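You operate a simulated robot arm through the tools that you are given. There is no shell and no other tool. Be economical: measure what you need, move in short steps, check, and stop when the job is done.

You are at the controls of a simulated robot arm. One attempt, no reset.

TASK
Take the small banded weight and leave it on top of the yellow ring.

The check looks at the end state, three seconds after you hand in, the way a careful person would. Anything else that was tipped, shoved, dropped, spilled or broken makes it a failure.

THE ROBOT
A 7-joint arm with a two-finger parallel gripper, fixed in place. Base frame: the origin is at the foot of the arm, x ahead of it, y to its left, z up; the work surface is at about z = 0. Readings come in m, degrees, newtons and seconds.
With the tool pointing down near the work surface it reaches from about 0.24 to 0.62 m from the base axis. Its first joint turns from -66.0 to 66.0 degrees. Payload 2.6 kg.
The TCP is the grasp point between the finger pads, 0.03 m short of the fingertips. In the tool frame z runs along the fingers and y along their closing line. Largest opening 0.094 m; finger width 0.028, thickness 0.01; the body of the gripper, 0.05 by 0.096 m, starts 0.055 m behind the TCP.
Orientation is that of the tool frame in the base frame, as a unit quaternion [w, x, y, z]. With the fingers straight down and closing along the base's y, the tool's x points along the base's -x, its y along +y and its z along -z.

THE INTERFACE
- The arm moves only by the tool nudge_tool. Its argument "motion" is a list that holds one entry, the list of rows, each a list of 5 numbers: the shift along the base's x, y, z in m, then the turn about the base's z in degrees, then the closure, from 0 (fully open) to 1 (shut). In form: [[[x, y, z, spin, hand], ...]]. A call has 1 to 12 rows; each row shifts and turns the commanded pose from where the row before left it. Each row takes 0.2 s and may step no farther than 0.05 m and 8.6 degrees from the row before; otherwise, or with a gripper value out of range, the whole call is refused. Where a pose cannot be reached the arm comes as near as it can. A force on the tool above 40 N (or 10 N above the force at the start of the call, whichever is more), or a blocked arm, ends the call early, and 0.2 s more pass. Each finger travels about 0.072 m/s and halts on what it meets, pressing with about 29 N; the grip force reading is that of the motor and also rises with nothing between the fingers. The clock runs only during rows and for 0.2 s after the last one: add rows that do not move to give the fingers time. The reply holds the time, the measured pose of the TCP, the force on the tool along the base axes, the opening and the grip force, in the units named above and with some noise.
- Cameras (640 x 400 px; columns grow to the right, rows downward): "scene" is fixed at [0.0409, 0.4495, 0.5534]; the picture's right is [-0.71, -0.71, 0.00], its down [-0.49, 0.49, -0.72] and it looks along [0.51, -0.51, -0.70] (base axes); focal length 271 px, centre (320, 200). "wrist" rides on the gripper at [-0.037, 0, -0.058] in the tool frame; the picture's right is [0.00, -1.00, 0.00], its down [0.97, 0.00, -0.24] and it looks along [0.24, 0.00, 0.97] (tool axes); focal length 218 px, centre (320, 200).
- camera(camera): a new picture of that camera. No time passes.
- measure_at(camera, pixels): for up to 12 pixels [column, row] of the newest picture of that camera ("zoom" is the newest enlarged one), the place [x, y, z] in the base frame of the surface seen there, good to about 0.002 m, but the place of the scene camera against the robot may be out by one fixed shift of up to 0.012 m in any direction. No time passes.
- close_up(camera, box): a new picture of the part [left, top, right, bottom] of that camera's present view, enlarged. No time passes.
- hand_in(): hands the job in; it is judged then, once.

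Keep the steps short. Do not move on a guess: measure, check each grasp and each placing, and mend mistakes. In all there are 60 turns and 22 pictures (those below and enlarged ones count). Leave the gripper open and the arm clear of the work at the hand-in unless told otherwise, and finish with a single line.

The tools are called after "Emit:" as a command line: name --argument value ..., lists and objects as JSON in quotes. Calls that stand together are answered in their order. nudge_tool: Moves the arm, as the interface text tells. Its arguments: {"type":"object","properties":{"motion":{"type":"array"}},"required":["motion"]} The other tools are called the same way: camera (camera) takes a picture; measure_at (camera, pixels) gives the place of the surface under pixels of a picture; close_up (camera, box) takes an enlarged picture of a part of a camera's view; hand_in () hands the job in.

At the start:

```text
clock: 0.0
eef_pos: [0.4105, 0.1099, 0.3002]
ee_rot: [0.001, 0.0, 1.0, 0.0]
force: [1.0, -0.9, -0.5]
width: 0.0941
grip_force: 0.1
```

scene: 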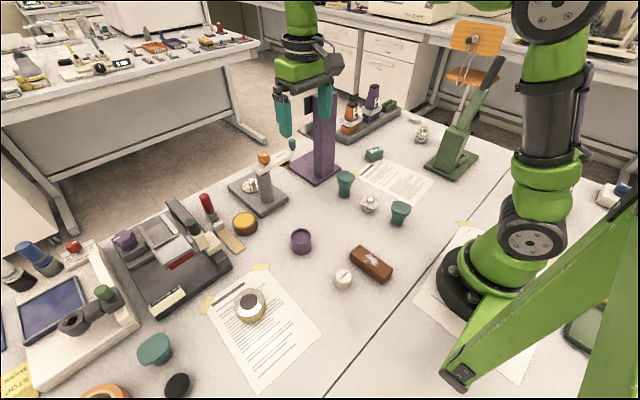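
wrist: 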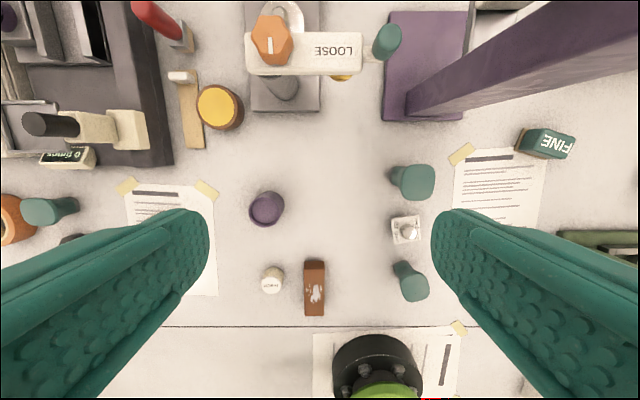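

I need to identify the banded weight and the yellow ring, so I'll enlarge two parts of the scene view.

Emit:
close_up --camera "scene" --box '[200, 210, 420, 347]'

Emit:
close_up --camera "scene" --box '[0, 200, 260, 400]'

```text
2.91 times, centred on (310, 278) of scene
```

zoom: 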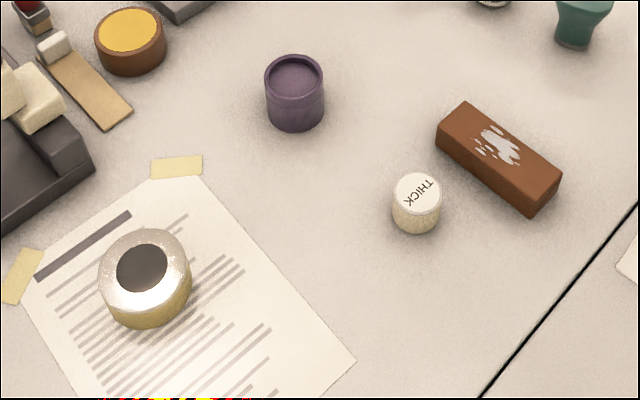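

```text
2.00 times, centred on (130, 300) of scene
```

zoom: 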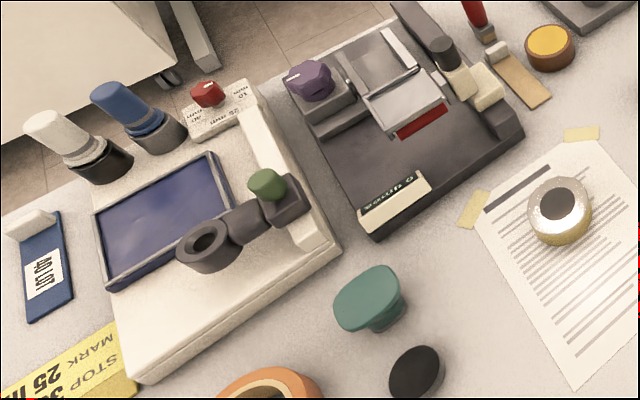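

The gold object on the paper at (250,305) could be the ring, but there is also something yellow under the LOOSE stand. I'll look closer at the stand and the far items.

Emit:
close_up --camera "scene" --box '[190, 130, 310, 240]'

Emit:
close_up --camera "scene" --box '[320, 75, 480, 235]'

Emit:
close_up --camera "wrist" --box '[160, 0, 480, 200]'

```text
3.64 times, centred on (250, 185) of scene
```

zoom: 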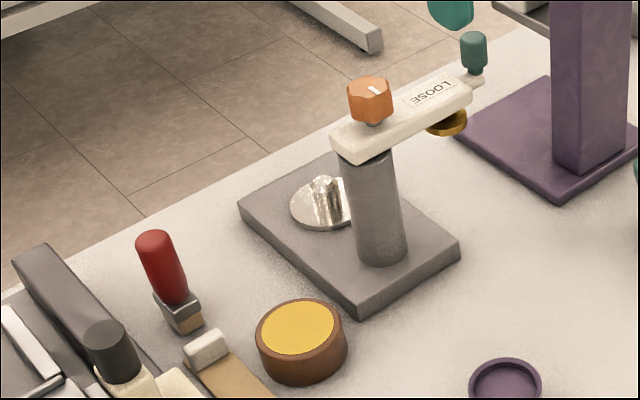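

```text
2.50 times, centred on (400, 155) of scene
```

zoom: 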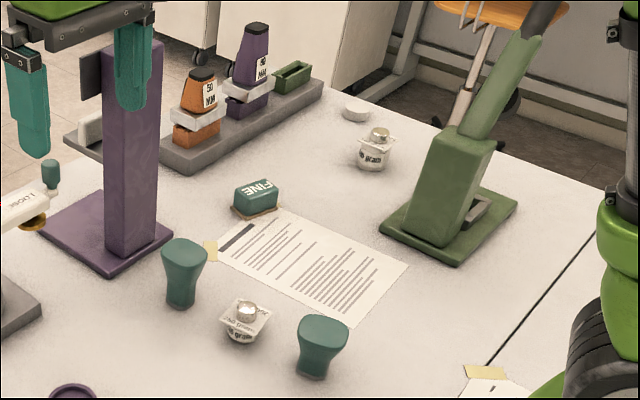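

```text
2.00 times, centred on (320, 100) of wrist
```

zoom: 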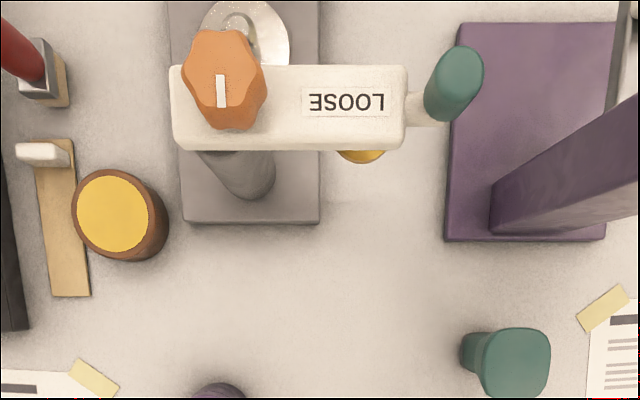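

Two knobbed objects labelled "gram" stand near (370,203) and (423,133). I'll enlarge each one and compare them.

Emit:
close_up --camera "scene" --box '[345, 180, 393, 210]'

Emit:
close_up --camera "scene" --box '[399, 110, 447, 140]'

```text
13.33 times, centred on (369, 195) of scene
```

zoom: 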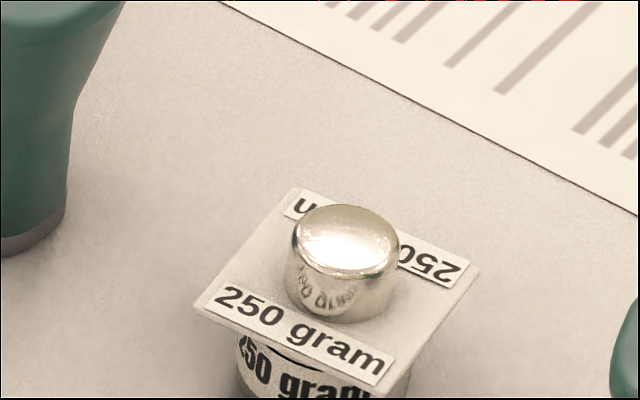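

```text
13.33 times, centred on (423, 125) of scene
```

zoom: 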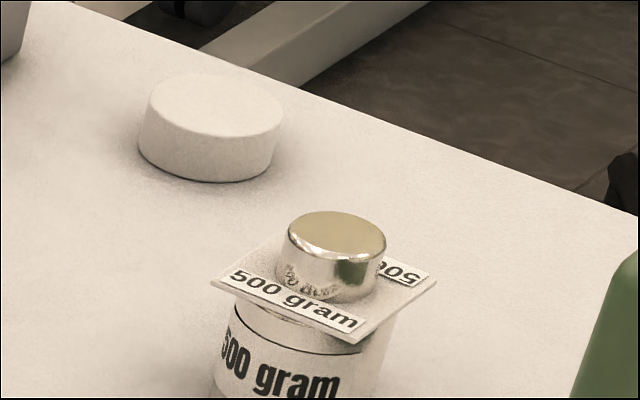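

The 250 gram weight is the smaller of the two banded weights. Next I'll check the gold ring-like object on the paper and the orange one at the lower edge.

Emit:
close_up --camera "scene" --box '[210, 275, 290, 335]'

Emit:
measure_at --camera "scene" --pixels '[[369, 200], [366, 205], [250, 303], [250, 292], [240, 303], [260, 303], [245, 218], [105, 390], [347, 175], [400, 208]]'

```text
6.67 times, centred on (250, 305) of scene
```

zoom: 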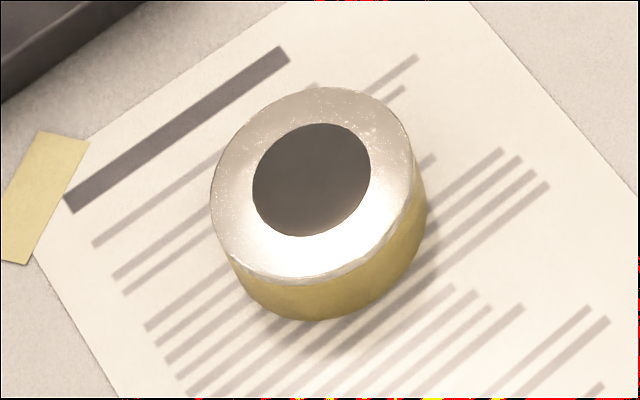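

```text
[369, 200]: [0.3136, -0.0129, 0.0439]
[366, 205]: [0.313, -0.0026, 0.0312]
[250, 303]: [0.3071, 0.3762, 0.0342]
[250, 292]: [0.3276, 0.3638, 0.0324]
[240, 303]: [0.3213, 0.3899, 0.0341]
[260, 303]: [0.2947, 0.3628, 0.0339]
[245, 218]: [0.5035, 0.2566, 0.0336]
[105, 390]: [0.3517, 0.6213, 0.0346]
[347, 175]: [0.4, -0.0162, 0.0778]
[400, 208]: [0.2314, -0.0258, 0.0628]
```

The gold-sided ring with the dark centre is on the paper at about (0.31, 0.376), top z about 0.034. I'll measure the weight and its neighbours through the wrist camera, which isn't subject to the scene shift.

Emit:
measure_at --camera "wrist" --pixels '[[408, 231], [396, 222], [396, 241], [418, 238], [416, 216], [417, 181], [412, 287], [220, 108], [265, 203], [271, 279], [440, 95], [340, 230]]'

Emit:
measure_at --camera "scene" --pixels '[[245, 217], [301, 233], [343, 273], [605, 195], [322, 150]]'

```text
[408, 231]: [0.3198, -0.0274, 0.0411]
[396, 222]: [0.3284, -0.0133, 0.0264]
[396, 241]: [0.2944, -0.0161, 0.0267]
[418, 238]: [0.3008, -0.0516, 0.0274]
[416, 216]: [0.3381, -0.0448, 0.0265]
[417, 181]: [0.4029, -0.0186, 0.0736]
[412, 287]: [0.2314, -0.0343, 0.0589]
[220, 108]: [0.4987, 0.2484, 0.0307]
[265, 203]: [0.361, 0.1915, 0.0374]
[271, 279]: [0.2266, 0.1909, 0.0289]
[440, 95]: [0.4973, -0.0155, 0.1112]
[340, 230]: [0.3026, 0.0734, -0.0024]
```

```text
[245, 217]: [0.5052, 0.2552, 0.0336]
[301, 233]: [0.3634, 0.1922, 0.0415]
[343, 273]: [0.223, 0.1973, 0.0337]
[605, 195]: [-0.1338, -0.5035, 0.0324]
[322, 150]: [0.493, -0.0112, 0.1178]
```

The weight's knob is near (0.318, -0.028) with its top at 0.041, and the plate is at about 0.027. I'll move above it to z of about 0.17, clear of everything there, and look again.

Emit:
nudge_tool --motion '[[[-0.024, -0.035, -0.02, 0, 0], [-0.024, -0.035, -0.02, 0, 0], [-0.024, -0.035, -0.03, 0, 0], [-0.021, -0.033, -0.03, 0, 0], [0, 0, -0.03, 0, 0], [0, 0, 0, 0, 0]]]'

Emit:
camera --camera "wrist"

```text
refused: row 3 steps farther than a row can; nothing moved
```

```text
11 pictures are left
```

wrist: 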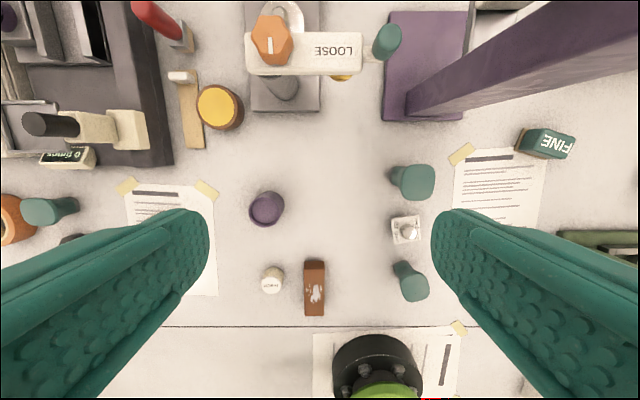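

The step was refused because the rows were too long in 3D. I'll send the same move in smaller rows.

Emit:
nudge_tool --motion '[[[-0.024, -0.035, -0.01, 0, 0], [-0.024, -0.035, -0.02, 0, 0], [-0.024, -0.035, -0.02, 0, 0], [-0.021, -0.033, -0.02, 0, 0], [0, 0, -0.03, 0, 0], [0, 0, -0.03, 0, 0], [0, 0, 0, 0, 0]]]'

```text
clock: 1.6
eef_pos: [0.3194, -0.0297, 0.1699]
ee_rot: [0.0, 0.001, 1.0, 0.0]
force: [0.9, -0.2, -0.7]
width: 0.094
grip_force: 0.1
```

The arm is at (0.319, -0.030, 0.170). I'll take a wrist picture.

Emit:
close_up --camera "wrist" --box '[220, 100, 420, 300]'

```text
2.00 times, centred on (320, 200) of wrist
```

zoom: 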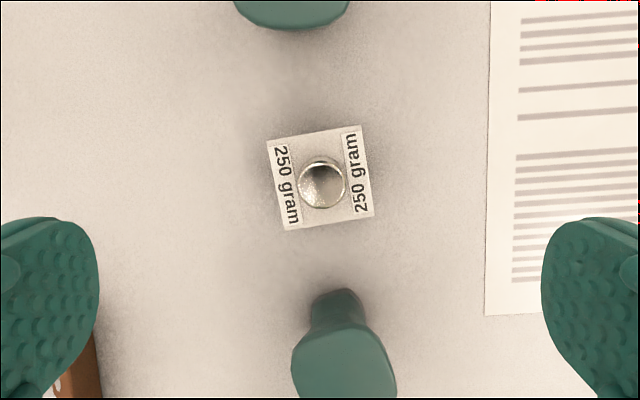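

The plate is clear, turned about 10°. I'll measure its corners, the knob, and the edges of the teal neighbours.

Emit:
measure_at --camera "zoom" --pixels '[[323, 183], [301, 186], [345, 182], [323, 162], [323, 203], [270, 143], [358, 128], [371, 212], [287, 226], [340, 335], [335, 300], [292, 25]]'

```text
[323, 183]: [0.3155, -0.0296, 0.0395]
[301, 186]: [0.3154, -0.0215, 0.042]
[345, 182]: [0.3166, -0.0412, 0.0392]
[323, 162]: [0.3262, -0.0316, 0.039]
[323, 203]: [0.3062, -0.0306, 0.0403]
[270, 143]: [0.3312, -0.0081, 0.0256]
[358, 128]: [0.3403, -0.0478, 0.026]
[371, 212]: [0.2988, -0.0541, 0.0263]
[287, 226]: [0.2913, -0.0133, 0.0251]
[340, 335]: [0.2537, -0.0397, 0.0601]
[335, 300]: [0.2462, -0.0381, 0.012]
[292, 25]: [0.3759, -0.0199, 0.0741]
```

The knob centre is (0.316, -0.031), 0.020 across, from z 0.026 to 0.040. The plate below is 0.041 square. I'll grip the knob with the tips just above the plate, TCP at about 0.059. First I'll go down to 0.08 and read the pose.

Emit:
nudge_tool --motion '[[[-0.003, -0.001, -0.03, 0, 0], [0, 0, -0.03, 0, 0], [0, 0, -0.02, 0, 0], [0, 0, -0.01, 0, 0.3], [0, 0, 0, 0, 0.3]]]'

Emit:
close_up --camera "wrist" --box '[160, 150, 480, 350]'

```text
clock: 2.8
eef_pos: [0.3148, -0.0304, 0.0803]
ee_rot: [-0.001, 0.001, 1.0, 0.0]
force: [-0.1, -0.2, -0.1]
width: 0.066
grip_force: 0.0
```

```text
2.00 times, centred on (320, 250) of wrist
```

zoom: 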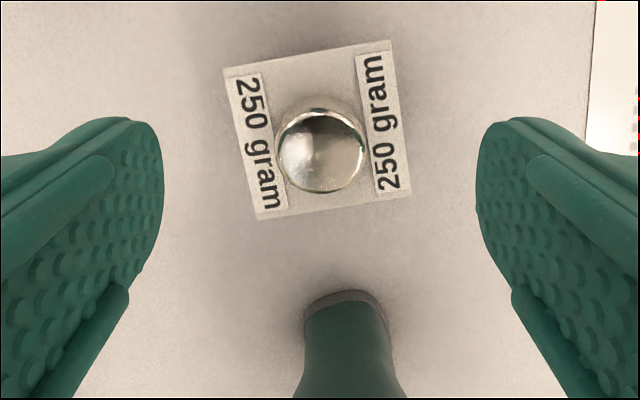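

The fingers are centred on the knob (finger mid at column 319.5, knob at about 321). I'll go down 0.021, check for contact and then close.

Emit:
nudge_tool --motion '[[[0.001, 0, -0.011, 0, 0.3], [0, 0, -0.01, 0, 0.3], [0, 0, 0, 0, 0.3]]]'

```text
clock: 3.6
eef_pos: [0.3158, -0.0296, 0.0585]
ee_rot: [0.001, 0.0, 1.0, -0.001]
force: [-0.5, 0.1, 0.8]
width: 0.0657
grip_force: 0.1
```

No contact, TCP at 0.0585. Now I'll close on the knob.

Emit:
nudge_tool --motion '[[[0, 0, 0, 0, 0.6], [0, 0, 0, 0, 0.8], [0, 0, 0, 0, 1], [0, 0, 0, 0, 1], [0, 0, 0, 0, 1]]]'

```text
clock: 4.8
eef_pos: [0.3169, -0.0303, 0.0599]
ee_rot: [-0.001, 0.0, 1.0, 0.0]
force: [-0.3, 0.7, 0.2]
width: 0.0211
grip_force: 28.9
```

The opening stopped at 0.021, the knob's diameter, with a 29 N grip. I'll lift gently to 0.10 and check.

Emit:
nudge_tool --motion '[[[0, 0, 0.01, 0, 1], [0, 0, 0.02, 0, 1], [0, 0, 0.03, 0, 1], [0, 0, 0.03, 0, 1], [0, 0, 0.03, 0, 1], [0, 0, 0, 0, 1]]]'

Emit:
close_up --camera "wrist" --box '[160, 150, 480, 350]'

```text
clock: 6.2
eef_pos: [0.3144, -0.03, 0.1802]
ee_rot: [0.0, 0.0, 1.0, -0.001]
force: [0.1, 0.6, -2.2]
width: 0.0212
grip_force: 28.8
```

```text
2.00 times, centred on (320, 250) of wrist
```

zoom: 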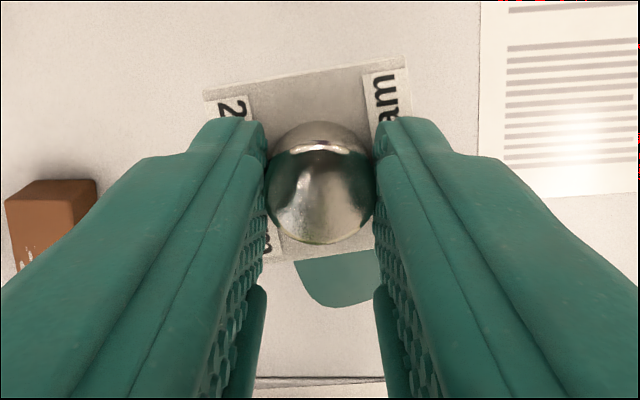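

The weight hangs level from the grip (force down 2.2 N, opening unchanged). I'll carry it at z 0.18 to y of about 0.27, short of the ring, and look with the wrist camera.

Emit:
nudge_tool --motion '[[[0, 0.02, 0, 0, 1], [0, 0.035, 0, 0, 1], [0, 0.035, 0, 0, 1], [0, 0.035, 0, 0, 1], [0, 0.035, 0, 0, 1], [0, 0.035, 0, 0, 1], [0, 0.035, 0, 0, 1], [0, 0.035, 0, 0, 1], [0, 0.03, 0, 0, 1], [0, 0.015, 0, 0, 1], [0, 0, 0, 0, 1]]]'

Emit:
camera --camera "wrist"

```text
clock: 8.6
eef_pos: [0.3166, 0.2805, 0.1808]
ee_rot: [0.0, 0.001, 1.0, 0.0]
force: [0.6, -0.2, -1.9]
width: 0.0213
grip_force: 29.4
```

```text
7 pictures are left
```

wrist: 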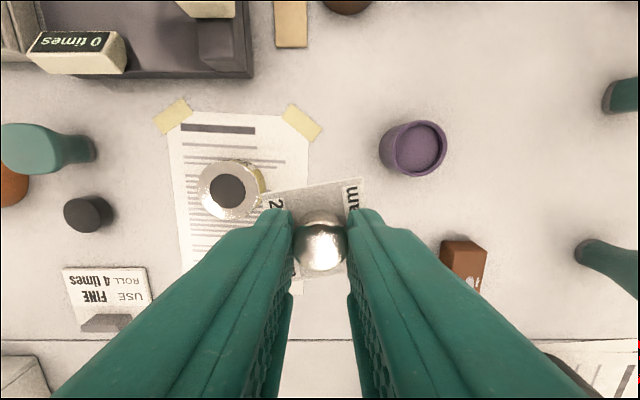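

The ring is at wrist pixel (230,190). I'll measure its top edges and centre.

Emit:
measure_at --camera "wrist" --pixels '[[228, 190], [200, 190], [228, 163], [254, 190], [228, 216], [215, 190], [242, 190], [205, 178], [210, 210], [250, 205], [245, 175]]'

Emit:
close_up --camera "wrist" --box '[180, 140, 280, 240]'

```text
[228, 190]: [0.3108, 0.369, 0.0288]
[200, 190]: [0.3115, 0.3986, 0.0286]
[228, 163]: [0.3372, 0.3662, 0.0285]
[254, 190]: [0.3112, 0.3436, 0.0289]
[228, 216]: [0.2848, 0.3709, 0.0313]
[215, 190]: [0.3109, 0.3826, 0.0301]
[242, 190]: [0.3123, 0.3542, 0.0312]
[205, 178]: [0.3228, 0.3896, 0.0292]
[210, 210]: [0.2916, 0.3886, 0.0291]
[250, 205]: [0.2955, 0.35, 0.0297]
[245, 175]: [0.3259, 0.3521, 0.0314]
```

```text
4.00 times, centred on (230, 190) of wrist
```

zoom: 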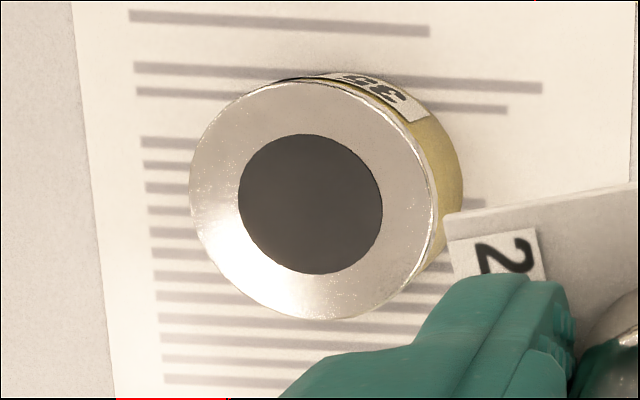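

The ring's top centre is (0.311, 0.370), z about 0.030, diameter about 0.057. It's a yellow roll with a label on its side. I'll move over it (dx -0.0045, dy +0.089) and come down to about 0.10.

Emit:
nudge_tool --motion '[[[-0.0015, 0.02, 0, 0, 1], [-0.0015, 0.03, 0, 0, 1], [-0.0015, 0.025, 0, 0, 1], [0, 0.014, 0, 0, 1], [0, 0, 0, 0, 1], [0, 0, -0.03, 0, 1], [0, 0, -0.03, 0, 1], [0, 0, -0.015, 0, 1], [0, 0, 0, 0, 1]]]'

Emit:
close_up --camera "scene" --box '[200, 240, 300, 340]'

```text
clock: 10.6
eef_pos: [0.3096, 0.3698, 0.1042]
ee_rot: [0.0, 0.002, 1.0, 0.0]
force: [-0.7, -0.2, -2.5]
width: 0.0208
grip_force: 28.5
```

```text
4.00 times, centred on (250, 290) of scene
```

zoom: 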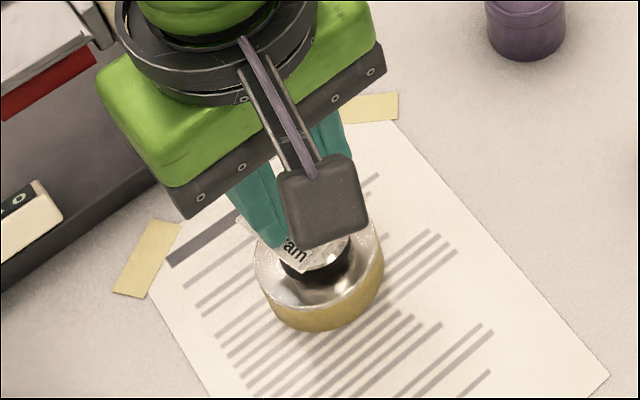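

The weight hangs over the ring. I'll lower it in 3 mm steps and watch the force.

Emit:
nudge_tool --motion '[[[0, 0, -0.004, 0, 1], [0, 0, -0.004, 0, 1], [0, 0, -0.002, 0, 1], [0, 0, 0, 0, 1]]]'

```text
clock: 11.6
eef_pos: [0.3108, 0.3683, 0.0935]
ee_rot: [0.0, 0.0, 1.0, 0.0]
force: [-0.3, -0.5, -2.9]
width: 0.0213
grip_force: 29.2
```

Still hanging freely (-2.9 N). I'll continue down in smaller steps.

Emit:
nudge_tool --motion '[[[0, 0, -0.0015, 0, 1], [0, 0, -0.0015, 0, 1], [0, 0, 0, 0, 1]]]'

```text
clock: 12.4
eef_pos: [0.3103, 0.3693, 0.0907]
ee_rot: [0.0, 0.0, 1.0, 0.0]
force: [-0.2, 0.0, -2.4]
width: 0.021
grip_force: 29.5
```

No contact yet at 0.091, so I'll go down another 1 mm at a time.

Emit:
nudge_tool --motion '[[[0, 0, -0.001, 0, 1], [0, 0, 0, 0, 1]]]'

```text
clock: 13.0
eef_pos: [0.3107, 0.3705, 0.0904]
ee_rot: [0.0, 0.0, 1.0, 0.0]
force: [0.4, -0.1, -2.6]
width: 0.0212
grip_force: 28.7
```

Emit:
nudge_tool --motion '[[[0, 0, -0.001, 0, 1], [0, 0, 0, 0, 1]]]'

```text
clock: 13.6
eef_pos: [0.3103, 0.3697, 0.0897]
ee_rot: [0.0, 0.0, 1.0, 0.0]
force: [0.2, -0.7, -1.4]
width: 0.0213
grip_force: 28.9
```

The downward force is easing (-1.4 N), so contact is starting. One more millimetre.

Emit:
nudge_tool --motion '[[[0, 0, -0.001, 0, 1], [0, 0, 0, 0, 1]]]'

```text
clock: 14.2
eef_pos: [0.3108, 0.37, 0.0903]
ee_rot: [0.001, 0.001, 1.0, 0.001]
force: [-1.8, -4.9, 12.6]
width: 0.0212
grip_force: 29.2
```

It's seated firmly (+12.6 N). I'll back off 1 mm to unload it, then open slowly.

Emit:
nudge_tool --motion '[[[0, 0, 0.001, 0, 1], [0, 0, 0, 0, 0.75], [0, 0, 0, 0, 0.7], [0, 0, 0, 0, 0.6], [0, 0, 0, 0, 0.5], [0, 0, 0, 0, 0.5]]]'

Emit:
close_up --camera "wrist" --box '[160, 150, 480, 350]'

```text
clock: 15.6
eef_pos: [0.3107, 0.3709, 0.0898]
ee_rot: [0.0, 0.0, 1.0, 0.0]
force: [0.4, 0.0, -0.1]
width: 0.0469
grip_force: 0.2
```

```text
2.00 times, centred on (320, 250) of wrist
```

zoom: 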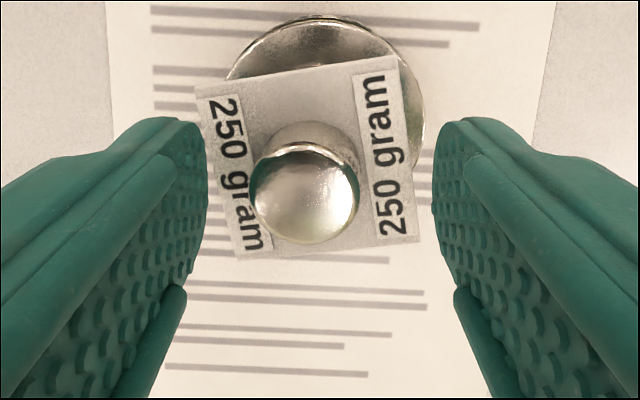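

The weight stands free and level on the ring, and the force is about zero. I'll raise straight up, open fully and move aside.

Emit:
nudge_tool --motion '[[[0, 0, 0.01, 0, 0.5], [0, 0, 0.03, 0, 0.5], [0, 0, 0.04, 0, 0.3], [0, 0, 0.04, 0, 0], [0, -0.04, 0.02, 0, 0], [0, -0.045, 0, 0, 0], [0, -0.045, 0, 0, 0], [0, -0.03, 0, 0, 0], [0, 0, 0, 0, 0]]]'

Emit:
camera --camera "scene"

Emit:
close_up --camera "scene" --box '[210, 270, 290, 340]'

```text
clock: 17.6
eef_pos: [0.3116, 0.2089, 0.2296]
ee_rot: [-0.001, 0.0, 1.0, 0.0]
force: [0.7, -0.5, 0.5]
width: 0.094
grip_force: 0.0
```

```text
3 pictures are left
```

scene: 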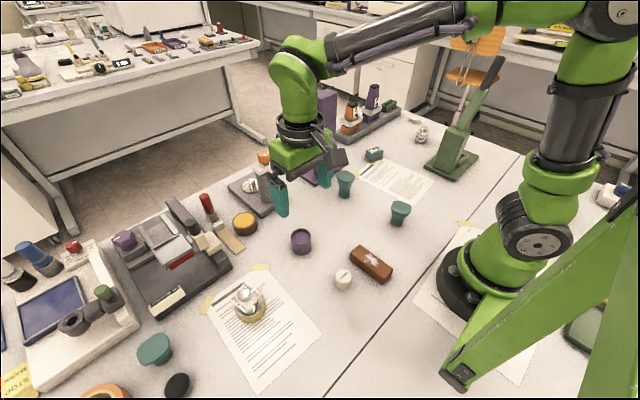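

```text
5.71 times, centred on (250, 305) of scene
```

zoom: 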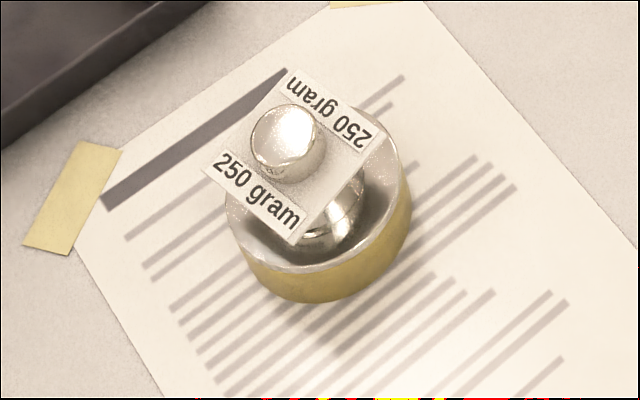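

The weight stands upright and centred on the ring. Nothing else has moved, and the arm is clear with the gripper open. I'm handing in.

Emit:
hand_in

```text
The job is handed in.
```

The 250 gram banded weight is standing upright on top of the yellow ring, nothing else was disturbed, and the job is handed in.
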